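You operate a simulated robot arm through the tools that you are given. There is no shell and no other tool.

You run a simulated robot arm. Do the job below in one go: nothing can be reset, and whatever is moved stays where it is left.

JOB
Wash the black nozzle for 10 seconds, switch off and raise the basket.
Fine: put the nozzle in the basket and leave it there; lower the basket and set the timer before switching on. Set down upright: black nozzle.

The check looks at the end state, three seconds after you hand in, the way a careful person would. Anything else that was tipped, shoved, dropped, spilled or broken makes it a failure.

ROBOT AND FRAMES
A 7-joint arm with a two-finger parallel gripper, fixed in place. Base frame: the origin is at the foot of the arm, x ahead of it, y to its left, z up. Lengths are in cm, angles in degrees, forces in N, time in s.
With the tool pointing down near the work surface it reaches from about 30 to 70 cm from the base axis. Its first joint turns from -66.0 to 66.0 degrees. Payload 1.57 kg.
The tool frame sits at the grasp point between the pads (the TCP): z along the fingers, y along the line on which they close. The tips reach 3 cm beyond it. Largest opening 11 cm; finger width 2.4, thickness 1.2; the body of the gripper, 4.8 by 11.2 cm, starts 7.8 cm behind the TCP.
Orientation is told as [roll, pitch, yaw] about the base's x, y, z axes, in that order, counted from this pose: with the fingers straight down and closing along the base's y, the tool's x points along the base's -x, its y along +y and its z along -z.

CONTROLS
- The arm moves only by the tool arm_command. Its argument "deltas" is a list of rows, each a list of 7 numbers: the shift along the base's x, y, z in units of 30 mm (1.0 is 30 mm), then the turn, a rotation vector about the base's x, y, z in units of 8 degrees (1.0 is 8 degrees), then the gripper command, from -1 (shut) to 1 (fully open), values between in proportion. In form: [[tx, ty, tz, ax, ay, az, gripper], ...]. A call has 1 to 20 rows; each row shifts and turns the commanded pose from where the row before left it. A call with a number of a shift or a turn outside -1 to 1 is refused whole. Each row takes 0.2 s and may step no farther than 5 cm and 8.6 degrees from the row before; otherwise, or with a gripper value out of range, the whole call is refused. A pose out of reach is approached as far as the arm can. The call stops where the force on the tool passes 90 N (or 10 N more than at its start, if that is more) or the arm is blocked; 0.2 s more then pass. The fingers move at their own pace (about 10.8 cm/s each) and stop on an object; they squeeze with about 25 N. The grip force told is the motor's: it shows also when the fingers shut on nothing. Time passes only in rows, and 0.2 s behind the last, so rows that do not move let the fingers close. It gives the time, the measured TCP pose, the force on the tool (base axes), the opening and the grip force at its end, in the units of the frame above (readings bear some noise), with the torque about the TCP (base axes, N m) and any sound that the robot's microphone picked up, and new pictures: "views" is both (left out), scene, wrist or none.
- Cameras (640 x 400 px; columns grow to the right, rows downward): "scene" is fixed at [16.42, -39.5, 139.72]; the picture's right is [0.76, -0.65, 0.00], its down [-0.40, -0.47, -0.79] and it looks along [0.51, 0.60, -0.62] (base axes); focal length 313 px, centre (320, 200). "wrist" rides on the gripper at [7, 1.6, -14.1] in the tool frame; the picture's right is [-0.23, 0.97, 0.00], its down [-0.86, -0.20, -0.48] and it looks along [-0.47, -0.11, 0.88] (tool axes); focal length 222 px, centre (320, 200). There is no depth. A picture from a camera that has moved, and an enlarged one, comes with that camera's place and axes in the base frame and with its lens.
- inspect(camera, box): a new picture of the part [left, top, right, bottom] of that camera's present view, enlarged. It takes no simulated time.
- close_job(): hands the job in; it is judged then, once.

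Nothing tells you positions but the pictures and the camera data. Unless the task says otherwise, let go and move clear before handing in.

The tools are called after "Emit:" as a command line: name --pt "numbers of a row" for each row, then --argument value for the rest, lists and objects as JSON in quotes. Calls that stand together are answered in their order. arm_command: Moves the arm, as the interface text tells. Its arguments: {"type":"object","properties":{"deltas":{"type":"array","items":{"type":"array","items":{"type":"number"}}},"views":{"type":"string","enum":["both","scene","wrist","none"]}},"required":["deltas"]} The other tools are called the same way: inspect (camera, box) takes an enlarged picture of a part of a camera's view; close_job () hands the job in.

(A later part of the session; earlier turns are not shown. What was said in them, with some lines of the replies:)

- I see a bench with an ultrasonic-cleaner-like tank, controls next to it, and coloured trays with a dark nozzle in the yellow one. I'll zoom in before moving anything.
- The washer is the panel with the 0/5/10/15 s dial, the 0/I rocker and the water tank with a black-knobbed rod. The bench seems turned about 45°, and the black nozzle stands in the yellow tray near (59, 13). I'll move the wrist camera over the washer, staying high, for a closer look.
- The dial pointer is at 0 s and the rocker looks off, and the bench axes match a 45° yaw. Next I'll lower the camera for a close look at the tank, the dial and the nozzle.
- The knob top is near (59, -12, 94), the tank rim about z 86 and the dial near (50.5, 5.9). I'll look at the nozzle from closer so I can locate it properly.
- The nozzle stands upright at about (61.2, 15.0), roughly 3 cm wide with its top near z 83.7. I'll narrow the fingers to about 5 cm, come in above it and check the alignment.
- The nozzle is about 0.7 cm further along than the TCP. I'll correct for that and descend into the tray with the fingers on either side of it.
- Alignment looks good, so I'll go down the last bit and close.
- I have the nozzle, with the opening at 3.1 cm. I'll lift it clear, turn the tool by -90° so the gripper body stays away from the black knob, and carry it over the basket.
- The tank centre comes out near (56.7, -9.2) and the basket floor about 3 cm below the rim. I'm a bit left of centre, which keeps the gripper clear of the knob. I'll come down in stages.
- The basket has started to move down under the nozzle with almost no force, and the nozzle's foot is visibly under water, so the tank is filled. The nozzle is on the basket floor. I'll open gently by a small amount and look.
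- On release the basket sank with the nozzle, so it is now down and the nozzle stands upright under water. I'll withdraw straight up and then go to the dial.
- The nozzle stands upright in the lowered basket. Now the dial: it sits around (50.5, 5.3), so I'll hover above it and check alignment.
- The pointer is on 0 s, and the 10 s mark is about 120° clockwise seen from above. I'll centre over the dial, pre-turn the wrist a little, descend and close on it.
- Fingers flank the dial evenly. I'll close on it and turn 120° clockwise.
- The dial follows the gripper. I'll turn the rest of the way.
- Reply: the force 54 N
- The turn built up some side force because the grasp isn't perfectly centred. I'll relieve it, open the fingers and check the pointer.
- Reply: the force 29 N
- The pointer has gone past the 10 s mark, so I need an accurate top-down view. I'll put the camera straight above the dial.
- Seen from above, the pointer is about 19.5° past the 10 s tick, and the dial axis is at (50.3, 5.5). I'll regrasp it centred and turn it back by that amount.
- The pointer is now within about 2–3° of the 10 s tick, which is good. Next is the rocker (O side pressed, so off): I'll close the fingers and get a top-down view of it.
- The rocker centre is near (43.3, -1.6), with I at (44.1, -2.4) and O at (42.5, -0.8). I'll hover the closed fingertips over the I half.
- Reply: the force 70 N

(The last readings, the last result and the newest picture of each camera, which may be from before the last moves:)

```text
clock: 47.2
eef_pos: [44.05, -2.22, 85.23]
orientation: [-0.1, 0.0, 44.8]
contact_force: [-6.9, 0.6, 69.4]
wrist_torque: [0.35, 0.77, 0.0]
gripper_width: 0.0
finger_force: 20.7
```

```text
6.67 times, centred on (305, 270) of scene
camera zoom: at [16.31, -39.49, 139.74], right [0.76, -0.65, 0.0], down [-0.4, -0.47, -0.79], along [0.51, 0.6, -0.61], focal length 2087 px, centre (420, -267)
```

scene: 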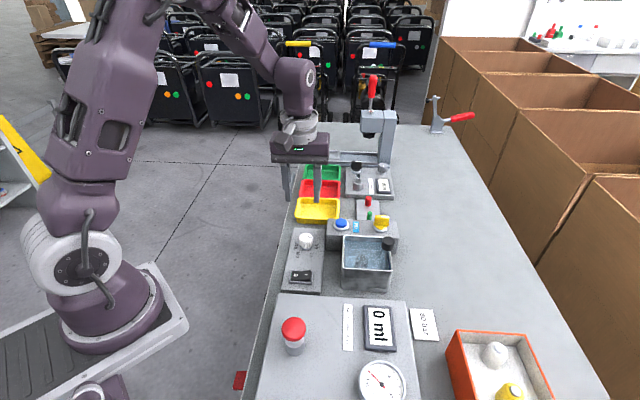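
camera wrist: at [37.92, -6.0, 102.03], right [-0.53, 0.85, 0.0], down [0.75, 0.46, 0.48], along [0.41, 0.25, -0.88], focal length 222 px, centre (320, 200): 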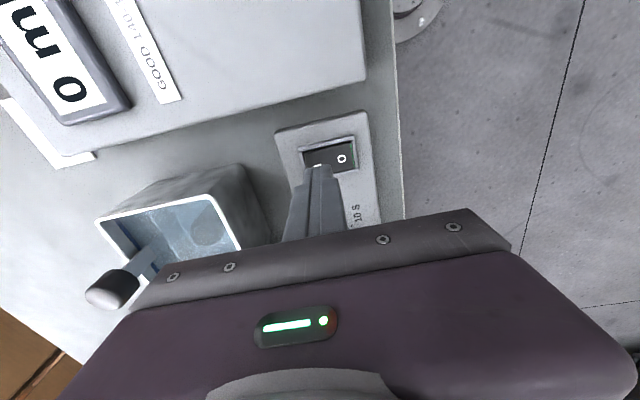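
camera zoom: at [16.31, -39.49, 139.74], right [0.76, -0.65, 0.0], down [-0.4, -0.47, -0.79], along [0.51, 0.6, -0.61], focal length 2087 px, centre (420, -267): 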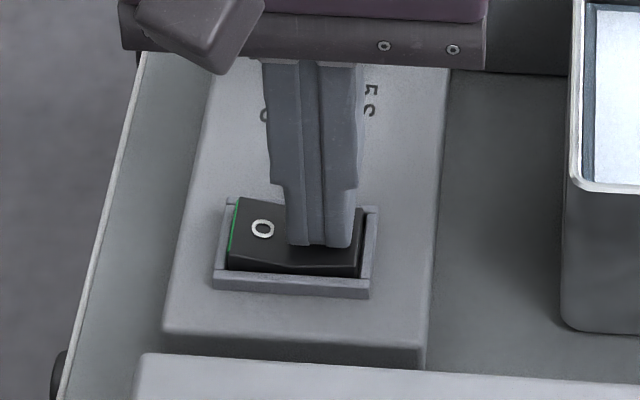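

The rocker has flipped to I and the water has changed appearance, so the wash is running (on at about 47.0 s). I'll lift off and get ready above the O half.

Emit:
arm_command --pt "0 0 0.4 0 0 0 -1" --pt "0 0 0.4 0 0 0 -1" --pt "-0.25 0.22 0 0 0 0 -1" --pt "-0.23 0.21 0 0 0 0 -1" --pt "0 0 0 0 0 0 -1" --views "both"

Emit:
inspect --camera "scene" --box '[275, 240, 335, 300]'

Emit:
inspect --camera "scene" --box '[325, 200, 415, 290]'

Emit:
inspect --camera "wrist" --box '[260, 130, 380, 230]'

```text
clock: 48.4
eef_pos: [42.57, -0.84, 87.53]
orientation: [-0.1, 0.0, 44.8]
contact_force: [0.4, 0.0, -0.4]
wrist_torque: [0.03, -0.01, -0.03]
gripper_width: 0.0
finger_force: 21.5
camera wrist: at [36.48, -4.67, 101.53], right [-0.53, 0.85, 0.0], down [0.75, 0.46, 0.48], along [0.41, 0.25, -0.88], focal length 222 px, centre (320, 200)
```

scene: 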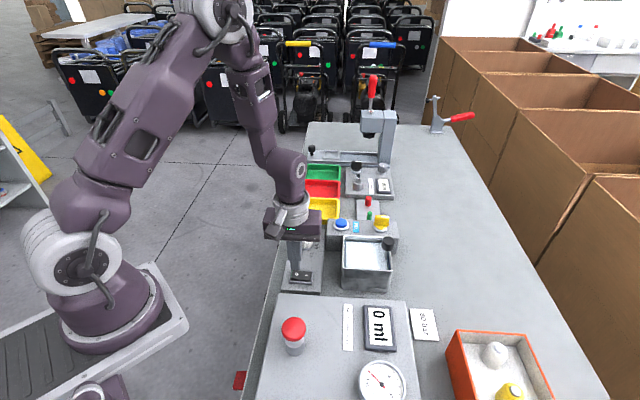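
wrist: 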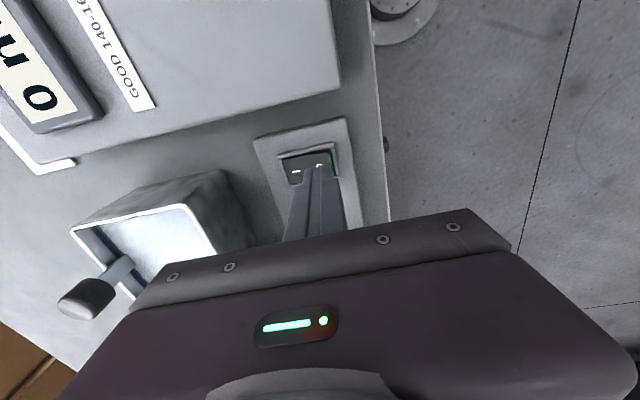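

```text
6.67 times, centred on (305, 270) of scene
camera zoom: at [16.42, -39.49, 139.72], right [0.76, -0.65, 0.0], down [-0.4, -0.47, -0.79], along [0.51, 0.6, -0.62], focal length 2087 px, centre (420, -267)
```

zoom: 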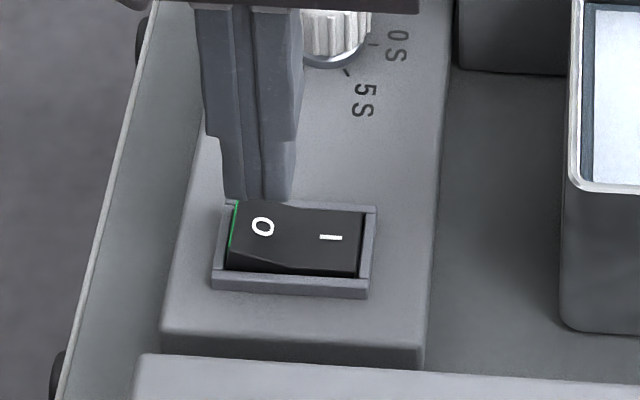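

```text
4.44 times, centred on (370, 245) of scene
camera zoom: at [16.42, -39.49, 139.72], right [0.76, -0.65, 0.0], down [-0.4, -0.47, -0.79], along [0.51, 0.6, -0.62], focal length 1392 px, centre (98, 0)
```

zoom: 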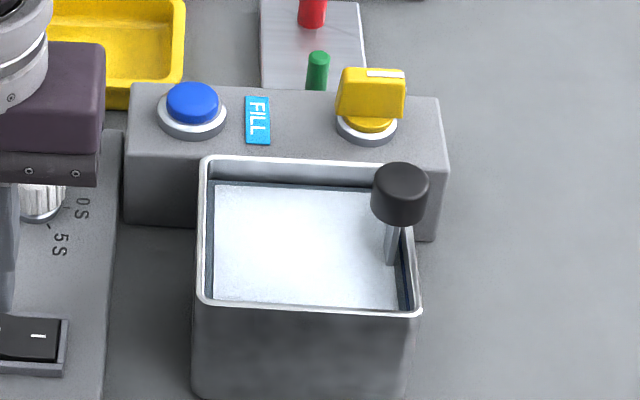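

```text
4.00 times, centred on (320, 180) of wrist
camera zoom: at [36.48, -4.67, 101.53], right [-0.53, 0.85, 0.0], down [0.75, 0.46, 0.48], along [0.41, 0.25, -0.88], focal length 888 px, centre (320, 280)
```

zoom: 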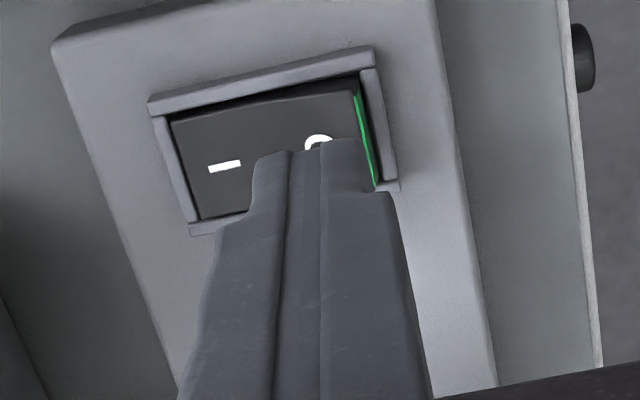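

The wash is running, with the water surface churning. I'll hover closer above O and wait.

Emit:
arm_command --pt "0 0 -0.2 0 0 0 -1" --pt "0 0 -0.2 0 0 0 -1" --pt "0 0 0 0 0 0 -1" --pt "0 0 0 0 0 0 -1" --pt "0 0 0 0 0 0 -1" --pt "0 0 0 0 0 0 -1" --pt "0 0 0 0 0 0 -1" --pt "0 0 0 0 0 0 -1" --pt "0 0 0 0 0 0 -1" --pt "0 0 0 0 0 0 -1" --pt "0 0 0 0 0 0 -1" --pt "0 0 0 0 0 0 -1" --pt "0 0 0 0 0 0 -1" --pt "0 0 0 0 0 0 -1" --pt "0 0 0 0 0 0 -1" --pt "0 0 0 0 0 0 -1" --pt "0 0 0 0 0 0 -1" --pt "0 0 0 0 0 0 -1" --views "scene"

Emit:
inspect --camera "scene" --box '[275, 200, 415, 300]'

```text
clock: 52.2
eef_pos: [42.53, -0.89, 86.27]
orientation: [-0.1, 0.0, 45.0]
contact_force: [0.3, -0.2, -0.2]
wrist_torque: [0.0, 0.01, -0.03]
gripper_width: 0.0
finger_force: 21.2
```

scene: 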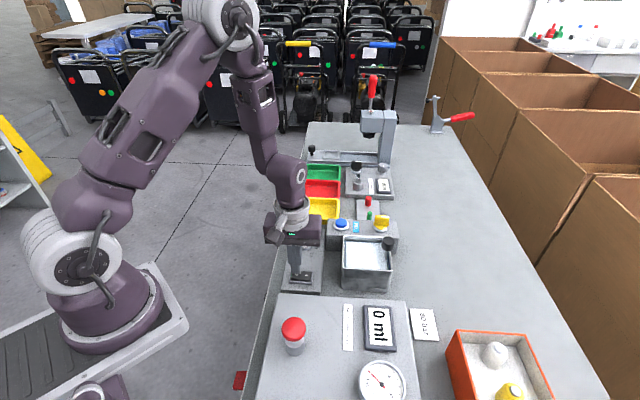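

```text
4.00 times, centred on (345, 250) of scene
camera zoom: at [16.42, -39.5, 139.72], right [0.76, -0.65, 0.0], down [-0.4, -0.47, -0.79], along [0.51, 0.6, -0.62], focal length 1252 px, centre (220, 0)
```

zoom: 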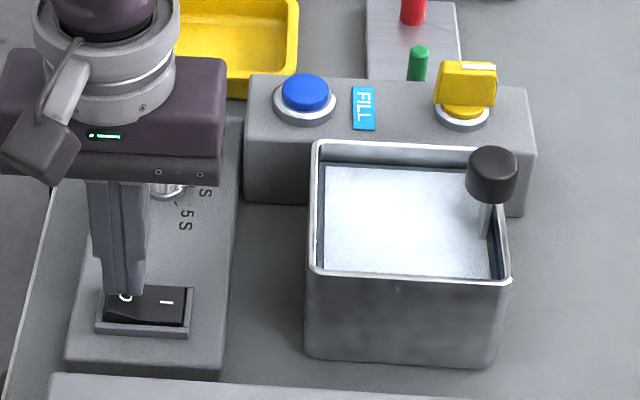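

Still running at about 5 s elapsed. I'll keep waiting.

Emit:
arm_command --pt "0 0 0 0 0 0 -1" --pt "0 0 0 0 0 0 -1" --pt "0 0 0 0 0 0 -1" --pt "0 0 0 0 0 0 -1" --pt "0 0 0 0 0 0 -1" --pt "0 0 0 0 0 0 -1" --pt "0 0 0 0 0 0 -1" --pt "0 0 0 0 0 0 -1" --pt "0 0 0 0 0 0 -1" --pt "0 0 0 0 0 0 -1" --pt "0 0 0 0 0 0 -1" --pt "0 0 0 0 0 0 -1" --pt "0 0 0 0 0 0 -1" --pt "0 0 0 0 0 0 -1" --pt "0 0 0 0 0 0 -1" --pt "0 0 0 0 0 0 -1" --pt "0 0 0 0 0 0 -1" --pt "0 0 0 0 0 0 -1" --views "scene"

Emit:
inspect --camera "scene" --box '[275, 200, 415, 300]'

```text
clock: 56.0
eef_pos: [42.59, -0.92, 86.37]
orientation: [0.0, 0.0, 45.1]
contact_force: [-1.0, 0.9, 0.3]
wrist_torque: [0.01, 0.0, -0.01]
gripper_width: 0.0
finger_force: 21.9
```

scene: 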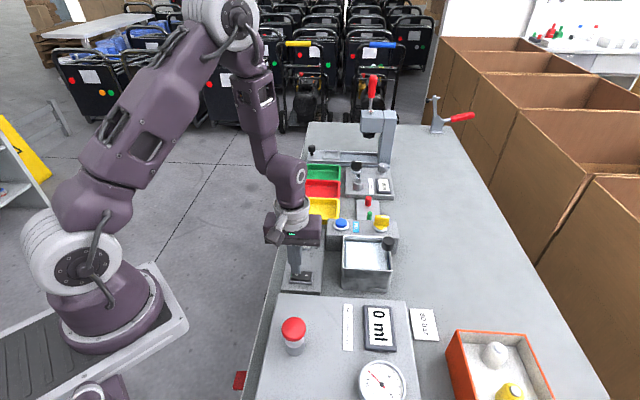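

```text
4.00 times, centred on (345, 250) of scene
camera zoom: at [16.42, -39.5, 139.72], right [0.76, -0.65, 0.0], down [-0.4, -0.47, -0.79], along [0.51, 0.6, -0.62], focal length 1252 px, centre (220, 0)
```

zoom: 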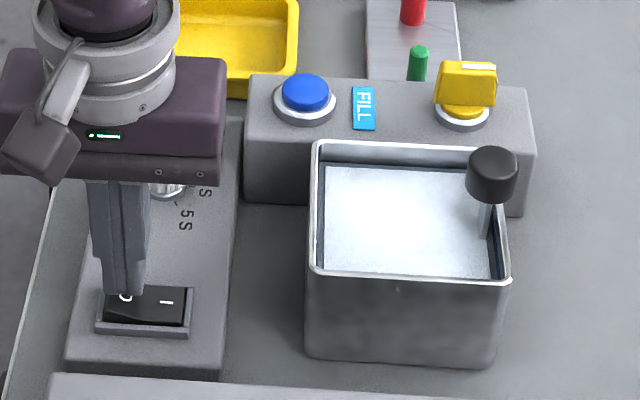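

Emit:
arm_command --pt "0 0 0 0 0 0 -1" --pt "0 0 0 0 0 0 -1" --pt "0 0 0 0 0 0 -1" --pt "0 0 0 0 0 0 -1" --views "none"

Emit:
inspect --camera "scene" --box '[275, 200, 415, 300]'

```text
clock: 57.0
eef_pos: [42.58, -0.88, 86.29]
orientation: [-0.1, -0.1, 45.0]
contact_force: [0.1, -0.1, 0.4]
wrist_torque: [-0.01, 0.03, 0.01]
gripper_width: 0.0
finger_force: 20.8
```

```text
4.00 times, centred on (345, 250) of scene
camera zoom: at [16.42, -39.5, 139.72], right [0.76, -0.65, 0.0], down [-0.4, -0.47, -0.79], along [0.51, 0.6, -0.62], focal length 1252 px, centre (220, 0)
```

zoom: 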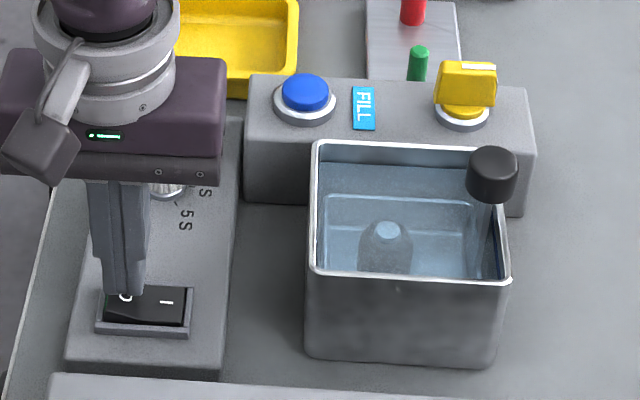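

The timer stopped the wash by itself after about 10 s, and the nozzle tip now looks clean. I'll press the O side gently.

Emit:
arm_command --pt "0 0 -0.15 0 0 0 -1" --pt "0 0 -0.12 0 0 0 -1" --pt "0 0 -0.06 0 0 0 -1" --pt "0 0 0 0 0 0 -1" --views "none"

Emit:
arm_command --pt "0 0 -0.05 0 0 0 -1" --pt "0 0 0 0 0 0 -1" --views "none"

Emit:
inspect --camera "scene" --box '[275, 240, 335, 300]'

```text
clock: 58.0
eef_pos: [42.55, -0.92, 85.3]
orientation: [0.1, 0.0, 45.0]
contact_force: [-2.0, 2.1, 1.8]
wrist_torque: [0.01, 0.01, 0.01]
gripper_width: 0.0
finger_force: 21.6
```

```text
clock: 58.6
eef_pos: [42.65, -0.93, 85.26]
orientation: [-0.2, -0.2, 44.9]
contact_force: [-6.6, 0.5, 58.0]
wrist_torque: [-0.46, -0.18, -0.05]
gripper_width: 0.01
finger_force: 21.2
```

```text
6.67 times, centred on (305, 270) of scene
camera zoom: at [16.32, -39.49, 139.74], right [0.76, -0.65, 0.0], down [-0.4, -0.47, -0.79], along [0.51, 0.6, -0.61], focal length 2087 px, centre (420, -267)
```

zoom: 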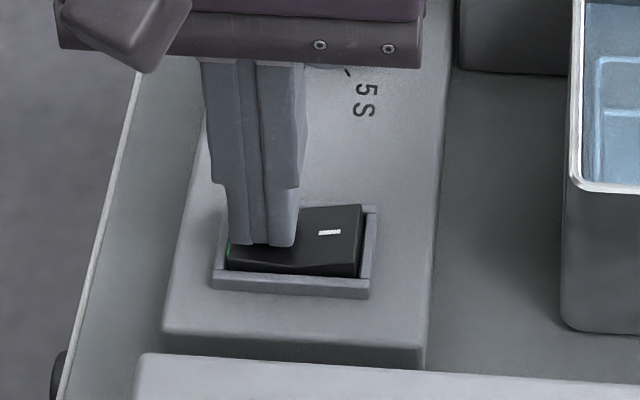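

The rocker is back on O with the I side up. I'll lift off and check the switch, then look at the basket knob.

Emit:
arm_command --pt "0 0 0.4 0 0 0 -1" --pt "0 0 0.9 0 0 0 -1" --pt "0 0 0.9 0 0 0 -1" --pt "0 0 0.9 0 0 0 -0.7" --pt "0 0 0.9 0 0 0 -0.4" --pt "0 0 0.6 0 0 0 -0.1" --pt "0 0 0 0 0 0 -0.1" --views "both"

Emit:
inspect --camera "scene" --box '[275, 220, 335, 300]'

Emit:
inspect --camera "scene" --box '[330, 215, 410, 290]'

```text
clock: 60.2
eef_pos: [42.62, -0.74, 98.88]
orientation: [0.0, 0.1, 45.0]
contact_force: [-0.4, -0.2, -1.6]
wrist_torque: [0.02, 0.01, 0.03]
gripper_width: 4.96
finger_force: 0.1
camera wrist: at [36.49, -4.66, 112.91], right [-0.53, 0.85, 0.0], down [0.75, 0.46, 0.48], along [0.41, 0.25, -0.88], focal length 222 px, centre (320, 200)
```

scene: 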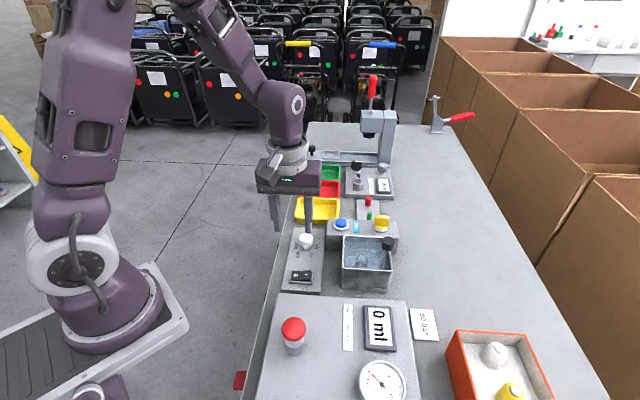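
wrist: 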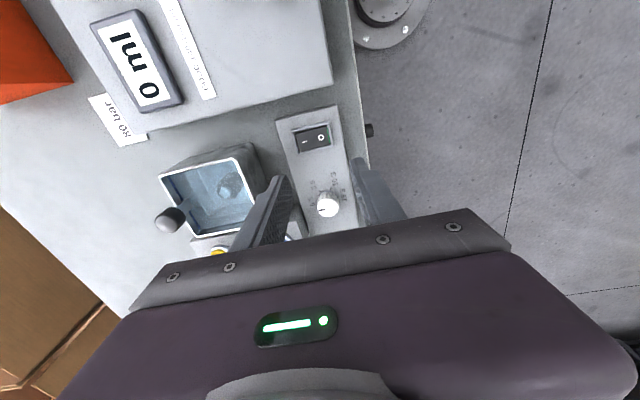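

```text
5.00 times, centred on (305, 260) of scene
camera zoom: at [16.42, -39.5, 139.72], right [0.76, -0.65, 0.0], down [-0.4, -0.47, -0.79], along [0.51, 0.6, -0.62], focal length 1566 px, centre (395, -100)
```

zoom: 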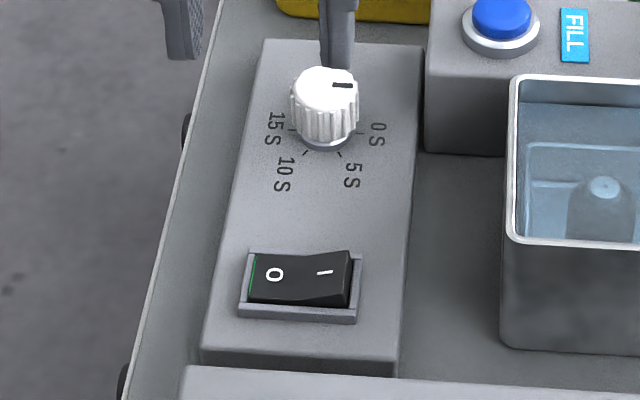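

```text
5.33 times, centred on (370, 252) of scene
camera zoom: at [16.42, -39.5, 139.72], right [0.76, -0.65, 0.0], down [-0.4, -0.47, -0.79], along [0.51, 0.6, -0.62], focal length 1670 px, centre (53, -80)
```

zoom: 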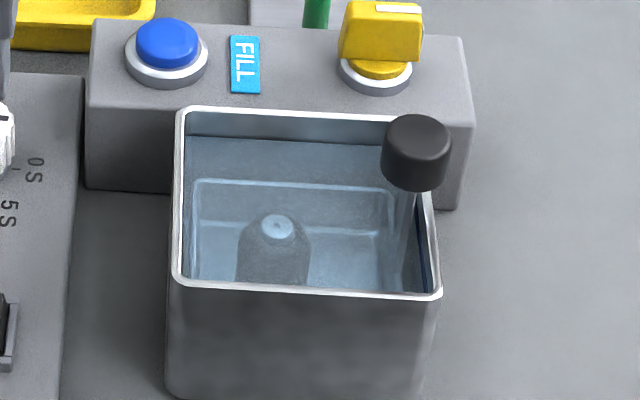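

The switch is off and the timer has run back to 0. Now the basket: I'll bring the open gripper above the black knob and check alignment.

Emit:
arm_command --pt "0.9 -0.66 0.4 0 0 0 -0.1" --pt "0.9 -0.66 0.2 0 0 0 -0.1" --pt "0.9 -0.66 0 0 0 0 -0.1" --pt "0.9 -0.66 0 0 0 0 -0.1" --pt "0.9 -0.66 0 0 0 0 -0.1" --pt "0.83 -0.66 0 0 0 0 -0.1" --pt "0 0 0 0 0 0 -0.1" --views "wrist"

Emit:
inspect --camera "wrist" --box '[240, 100, 400, 240]'

Emit:
inspect --camera "scene" --box '[340, 190, 430, 280]'

```text
clock: 61.8
eef_pos: [58.58, -12.77, 100.67]
orientation: [0.0, 0.0, 45.0]
contact_force: [0.4, 0.8, -0.3]
wrist_torque: [-0.02, 0.01, -0.04]
gripper_width: 4.94
finger_force: 0.1
camera wrist: at [52.5, -16.59, 114.73], right [-0.53, 0.85, 0.0], down [0.75, 0.46, 0.48], along [0.41, 0.25, -0.88], focal length 222 px, centre (320, 200)
```

wrist: 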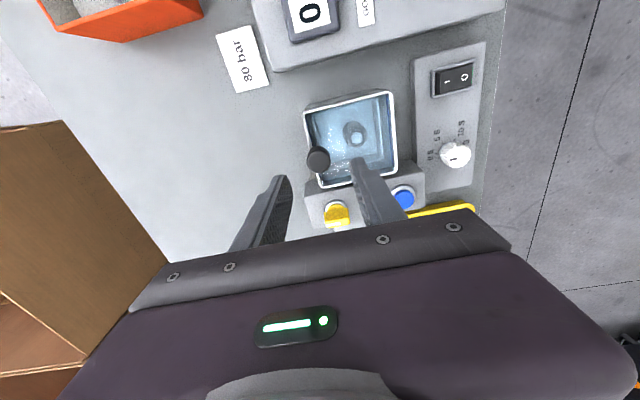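

```text
2.86 times, centred on (320, 170) of wrist
camera zoom: at [52.5, -16.59, 114.73], right [-0.53, 0.85, 0.0], down [0.75, 0.46, 0.48], along [0.41, 0.25, -0.88], focal length 635 px, centre (320, 286)
```

zoom: 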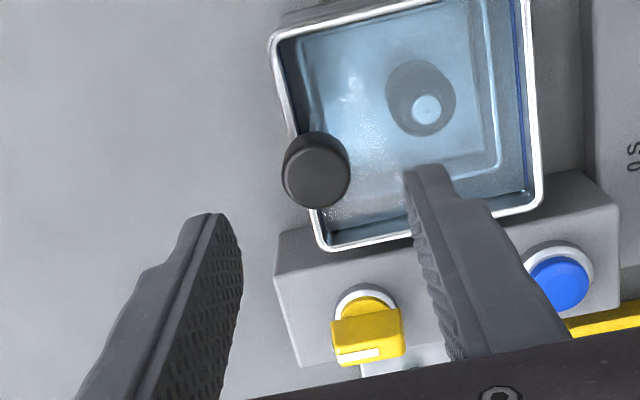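

```text
4.44 times, centred on (385, 235) of scene
camera zoom: at [16.42, -39.5, 139.72], right [0.76, -0.65, 0.0], down [-0.4, -0.47, -0.79], along [0.51, 0.6, -0.62], focal length 1392 px, centre (31, 44)
```

zoom: 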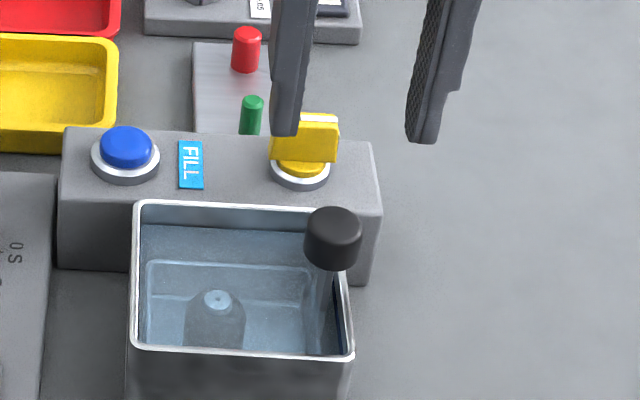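

Emit:
arm_command --pt "0.29 0.12 -0.4 0 0 0 -0.1" --pt "0 0 -0.7 0 0 0 -0.1" --pt "0 0 -0.7 0 0 0 -0.1" --pt "0 0 -0.4 0 0 0 -0.1" --pt "0 0 0 0 0 0 -0.1" --views "none"

Emit:
inspect --camera "wrist" --box '[240, 100, 400, 240]'

Emit:
inspect --camera "scene" --box '[340, 190, 430, 280]'

```text
clock: 63.0
eef_pos: [59.41, -12.34, 94.21]
orientation: [0.0, -0.1, 45.0]
contact_force: [-0.4, 0.2, 0.1]
wrist_torque: [0.05, 0.02, -0.05]
gripper_width: 4.92
finger_force: 0.0
```

```text
2.86 times, centred on (320, 170) of wrist
camera zoom: at [53.22, -16.2, 108.15], right [-0.53, 0.85, 0.0], down [0.75, 0.46, 0.48], along [0.41, 0.25, -0.88], focal length 635 px, centre (320, 286)
```

zoom: 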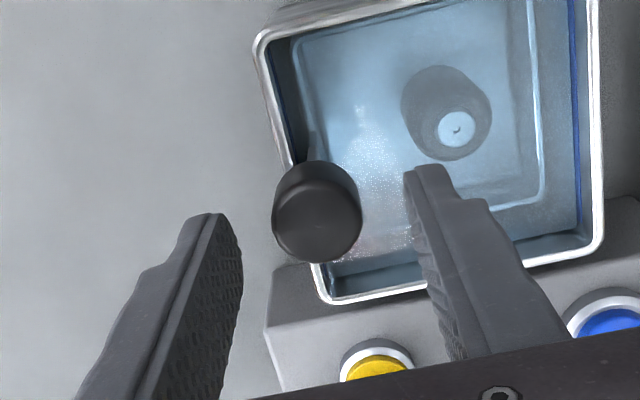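

```text
4.44 times, centred on (385, 235) of scene
camera zoom: at [16.42, -39.5, 139.72], right [0.76, -0.65, 0.0], down [-0.4, -0.47, -0.79], along [0.51, 0.6, -0.62], focal length 1392 px, centre (31, 44)
```

zoom: 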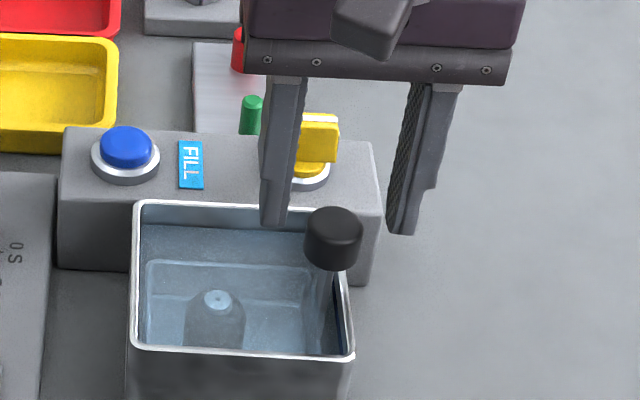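

Emit:
arm_command --pt "0.06 0.02 -0.5 0 0 0 -0.1" --pt "0 0 -0.4 0 0 0 -0.1" --pt "0 0 -0.3 0 0 0 -0.1" --pt "0 0 0 0 0 0 -0.3" --pt "0 0 0 0 0 0 -0.6" --pt "0 0 0 0 0 0 -0.7" --pt "0 0 0 0 0 0 -0.7" --views "none"

Emit:
inspect --camera "wrist" --box '[240, 100, 400, 240]'

Emit:
inspect --camera "scene" --box '[340, 190, 430, 280]'

```text
clock: 64.6
eef_pos: [59.65, -12.35, 90.56]
orientation: [-0.1, -0.1, 44.9]
contact_force: [6.5, -5.1, -1.3]
wrist_torque: [0.04, -0.08, -0.02]
gripper_width: 2.73
finger_force: 37.9
```

```text
2.86 times, centred on (320, 170) of wrist
camera zoom: at [53.48, -16.14, 104.57], right [-0.53, 0.85, 0.0], down [0.75, 0.46, 0.48], along [0.41, 0.25, -0.88], focal length 635 px, centre (320, 286)
```

zoom: 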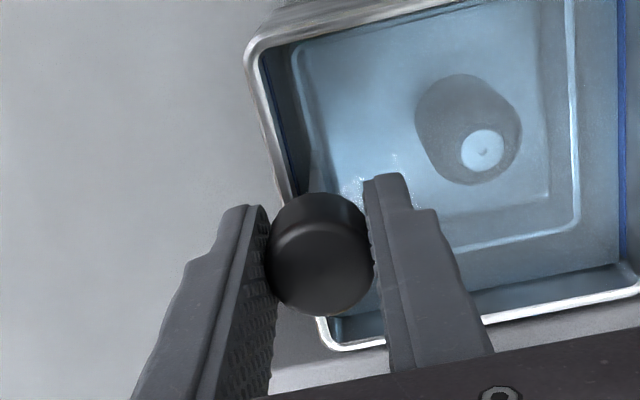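

```text
4.44 times, centred on (385, 235) of scene
camera zoom: at [16.44, -39.51, 139.72], right [0.76, -0.65, 0.0], down [-0.4, -0.47, -0.79], along [0.51, 0.6, -0.62], focal length 1392 px, centre (31, 44)
```

zoom: 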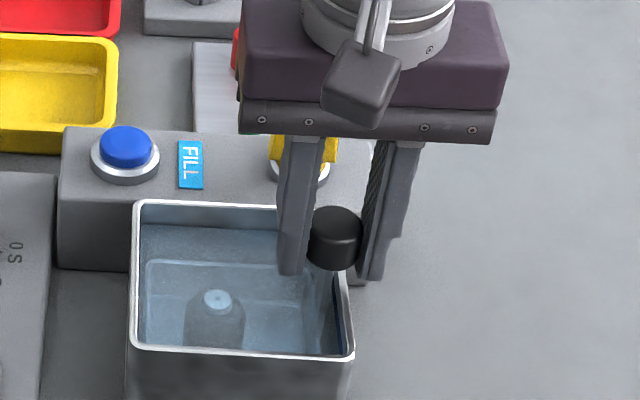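

The knob is gripped. I'll raise slowly so the nozzle stays upright.

Emit:
arm_command --pt "0.02 -0.02 0.05 0 0 0 -0.7" --pt "0 0 0.1 0 0 0 -0.7" --pt "0 0 0.1 0 0 0 -0.7" --pt "0 0 0.1 0 0 0 -0.7" --pt "0 0 0.1 0 0 0 -0.7" --pt "0 0 0.1 0 0 0 -0.7" --pt "0 0 0 0 0 0 -0.7" --views "none"

Emit:
arm_command --pt "0 0 0.1 0 0 0 -0.7" --pt "0 0 0.1 0 0 0 -0.7" --pt "0 0 0.1 0 0 0 -0.7" --pt "0 0 0.1 0 0 0 -0.7" --pt "0 0 0 0 0 0 -0.7" --views "none"

Emit:
inspect --camera "wrist" --box '[240, 100, 400, 240]'

Emit:
inspect --camera "scene" --box '[340, 190, 430, 280]'

```text
clock: 66.2
eef_pos: [59.61, -12.29, 92.17]
orientation: [0.2, 0.1, 44.9]
contact_force: [-6.3, 5.1, -1.8]
wrist_torque: [-0.12, 0.25, -0.01]
gripper_width: 2.73
finger_force: 37.8
```

```text
clock: 67.4
eef_pos: [59.79, -12.26, 93.33]
orientation: [0.1, 0.0, 45.0]
contact_force: [-13.8, 9.5, -0.2]
wrist_torque: [0.08, 0.08, 0.04]
gripper_width: 2.72
finger_force: 37.3
```

```text
2.86 times, centred on (320, 170) of wrist
camera zoom: at [53.53, -16.16, 107.38], right [-0.53, 0.85, 0.0], down [0.75, 0.46, 0.48], along [0.41, 0.25, -0.88], focal length 635 px, centre (320, 286)
```

zoom: 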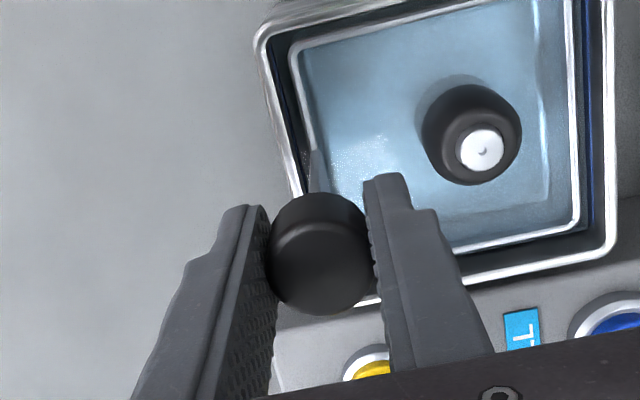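

```text
4.44 times, centred on (385, 235) of scene
camera zoom: at [16.38, -39.47, 139.74], right [0.76, -0.65, 0.0], down [-0.4, -0.47, -0.79], along [0.51, 0.6, -0.62], focal length 1392 px, centre (31, 44)
```

zoom: 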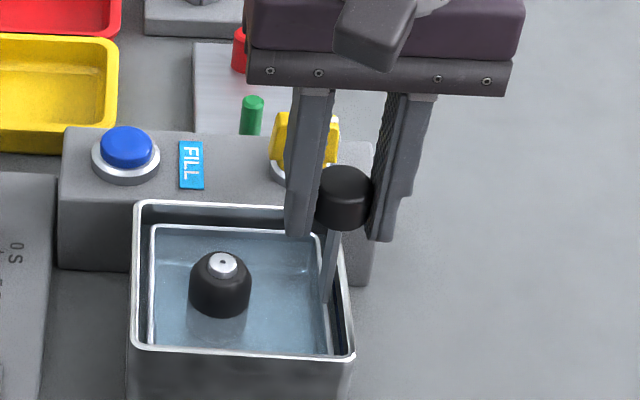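

Emit:
arm_command --pt "-0.03 0.02 0.08 0 0 0 -0.7" --pt "0 0 0.08 0 0 0 -0.7" --pt "0 0 0.06 0 0 0 -0.7" --pt "0 0 0 0 0 0 -0.7" --views "none"

Emit:
arm_command --pt "0 0 0.06 0 0 0 -0.7" --pt "0 0 0 0 0 0 -0.7" --views "none"

Emit:
inspect --camera "scene" --box '[340, 190, 430, 280]'

```text
clock: 68.4
eef_pos: [59.63, -12.35, 93.93]
orientation: [0.0, 0.0, 44.9]
contact_force: [-0.5, -0.4, -23.5]
wrist_torque: [0.3, -0.4, -0.01]
gripper_width: 2.73
finger_force: 37.9
```

```text
clock: 69.0
eef_pos: [59.65, -12.28, 94.1]
orientation: [0.1, 0.1, 44.9]
contact_force: [2.0, 0.6, -30.4]
wrist_torque: [0.01, -0.03, -0.03]
gripper_width: 2.71
finger_force: 37.8
```

```text
4.44 times, centred on (385, 235) of scene
camera zoom: at [16.48, -39.51, 139.71], right [0.76, -0.65, 0.0], down [-0.4, -0.47, -0.79], along [0.51, 0.6, -0.62], focal length 1392 px, centre (31, 44)
```

zoom: 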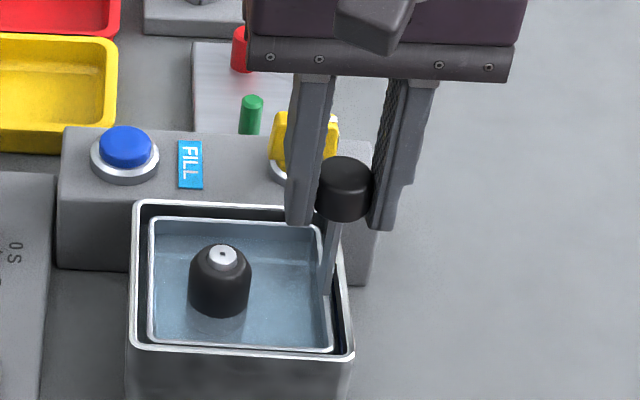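

The basket has reached its upper stop with the nozzle upright and clean. I'll ease the pull a little, open the fingers and see whether it stays up.

Emit:
arm_command --pt "0 0 -0.03 0 0 0 -0.7" --pt "0 0 0 0 0 0 -0.45" --pt "0 0 0 0 0 0 -0.3" --pt "0 0 0 0 0 0 -0.1" --pt "0 0 0 0 0 0 -0.1" --views "none"

Emit:
inspect --camera "scene" --box '[340, 190, 430, 280]'

```text
clock: 70.2
eef_pos: [59.62, -12.25, 94.14]
orientation: [0.0, 0.1, 45.0]
contact_force: [-0.6, -0.4, 0.6]
wrist_torque: [-0.06, -0.02, 0.0]
gripper_width: 4.95
finger_force: 0.0
```

```text
4.44 times, centred on (385, 235) of scene
camera zoom: at [16.42, -39.5, 139.72], right [0.76, -0.65, 0.0], down [-0.4, -0.47, -0.79], along [0.51, 0.6, -0.62], focal length 1392 px, centre (31, 44)
```

zoom: 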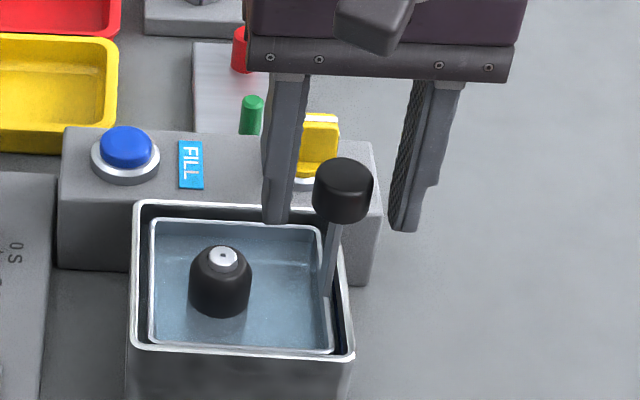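

The basket holds at the top on its own. I'll go straight up, back away, and check everything after a few seconds.

Emit:
arm_command --pt "0 0 0.4 0 0 0 -0.1" --pt "0 0 0.8 0 0 0 -0.1" --pt "0 0 0.9 0 0 0 -0.1" --pt "0 0 0.9 0 0 0 -0.1" --pt "0 0 0.9 0 0 0 -0.1" --pt "-0.9 0.3 0.3 0 0 0 -0.1" --pt "-0.9 0.3 0.3 0 0 0 -0.1" --pt "-0.9 0.3 0.3 0 0 0 -0.1" --pt "-0.9 0.3 0 0 0 0 -0.1" --pt "-0.9 0.3 0 0 0 0 -0.1" --pt "0 0 0 0 0 0 -0.1" --pt "0 0 0 0 0 0 -0.1" --pt "0 0 0 0 0 0 -0.1" --pt "0 0 0 0 0 0 -0.1" --pt "0 0 0 0 0 0 -0.1" --pt "0 0 0 0 0 0 -0.1" --views "both"

Emit:
inspect --camera "scene" --box '[335, 200, 425, 290]'

Emit:
inspect --camera "scene" --box '[270, 160, 430, 300]'

```text
clock: 73.6
eef_pos: [46.07, -7.69, 108.63]
orientation: [0.1, 0.0, 44.9]
contact_force: [-0.1, -0.3, 0.0]
wrist_torque: [0.06, 0.02, -0.04]
gripper_width: 4.96
finger_force: 0.0
camera wrist: at [39.95, -11.57, 122.58], right [-0.53, 0.85, 0.0], down [0.75, 0.46, 0.48], along [0.41, 0.25, -0.88], focal length 222 px, centre (320, 200)
```

scene: 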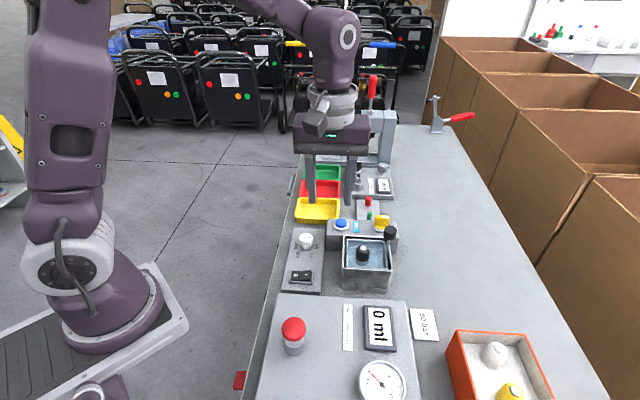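
wrist: 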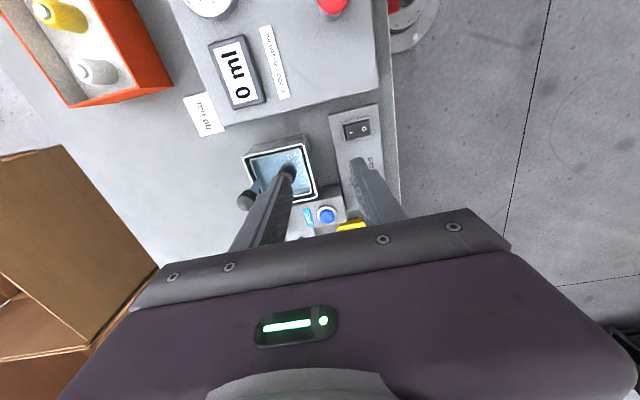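

```text
4.44 times, centred on (380, 245) of scene
camera zoom: at [16.42, -39.5, 139.72], right [0.76, -0.65, 0.0], down [-0.4, -0.47, -0.79], along [0.51, 0.6, -0.62], focal length 1392 px, centre (53, 0)
```

zoom: 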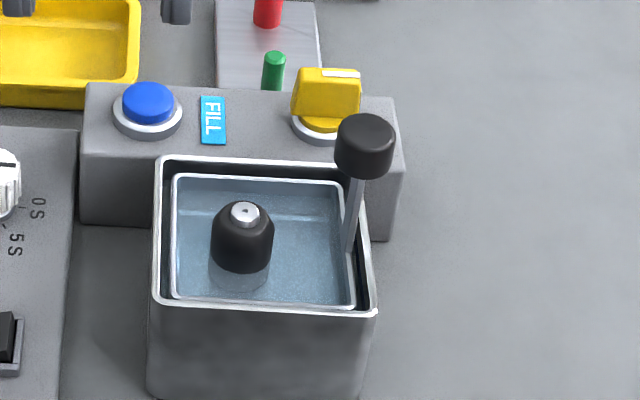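

```text
2.86 times, centred on (350, 230) of scene
camera zoom: at [16.42, -39.5, 139.72], right [0.76, -0.65, 0.0], down [-0.4, -0.47, -0.79], along [0.51, 0.6, -0.62], focal length 895 px, centre (234, 114)
```

zoom: 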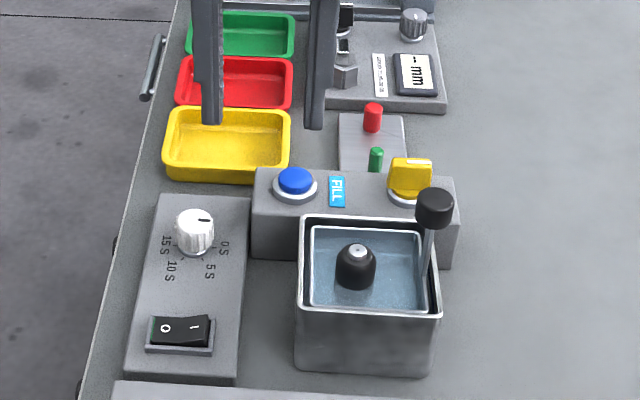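

The basket is up at its original raised height and holding. The nozzle stands clean and upright in it, the switch is off, the timer is at 0, and nothing else has been disturbed. The gripper is empty and clear, so I'm handing in.

Emit:
close_job

```text
The job is handed in.
```

The black nozzle was washed for 10 seconds and is standing upright in the raised basket. The switch is off.

- **Basket:** it sank on its own when I put the nozzle in, before the timer was set. After the wash I lifted it to its top stop, and it stayed up for the few seconds I watched.
- **Timer:** my first turn went past the 10 s mark, so I turned it back to within about 2–3° before switching on. It stopped the wash itself after roughly 10 seconds and returned to 0.
- **Nozzle:** its brown tip came out clean and white.

I didn't touch the FILL button or the yellow knob, because the tank already had water in it. Nothing else on the bench was moved, and the gripper is empty and clear.
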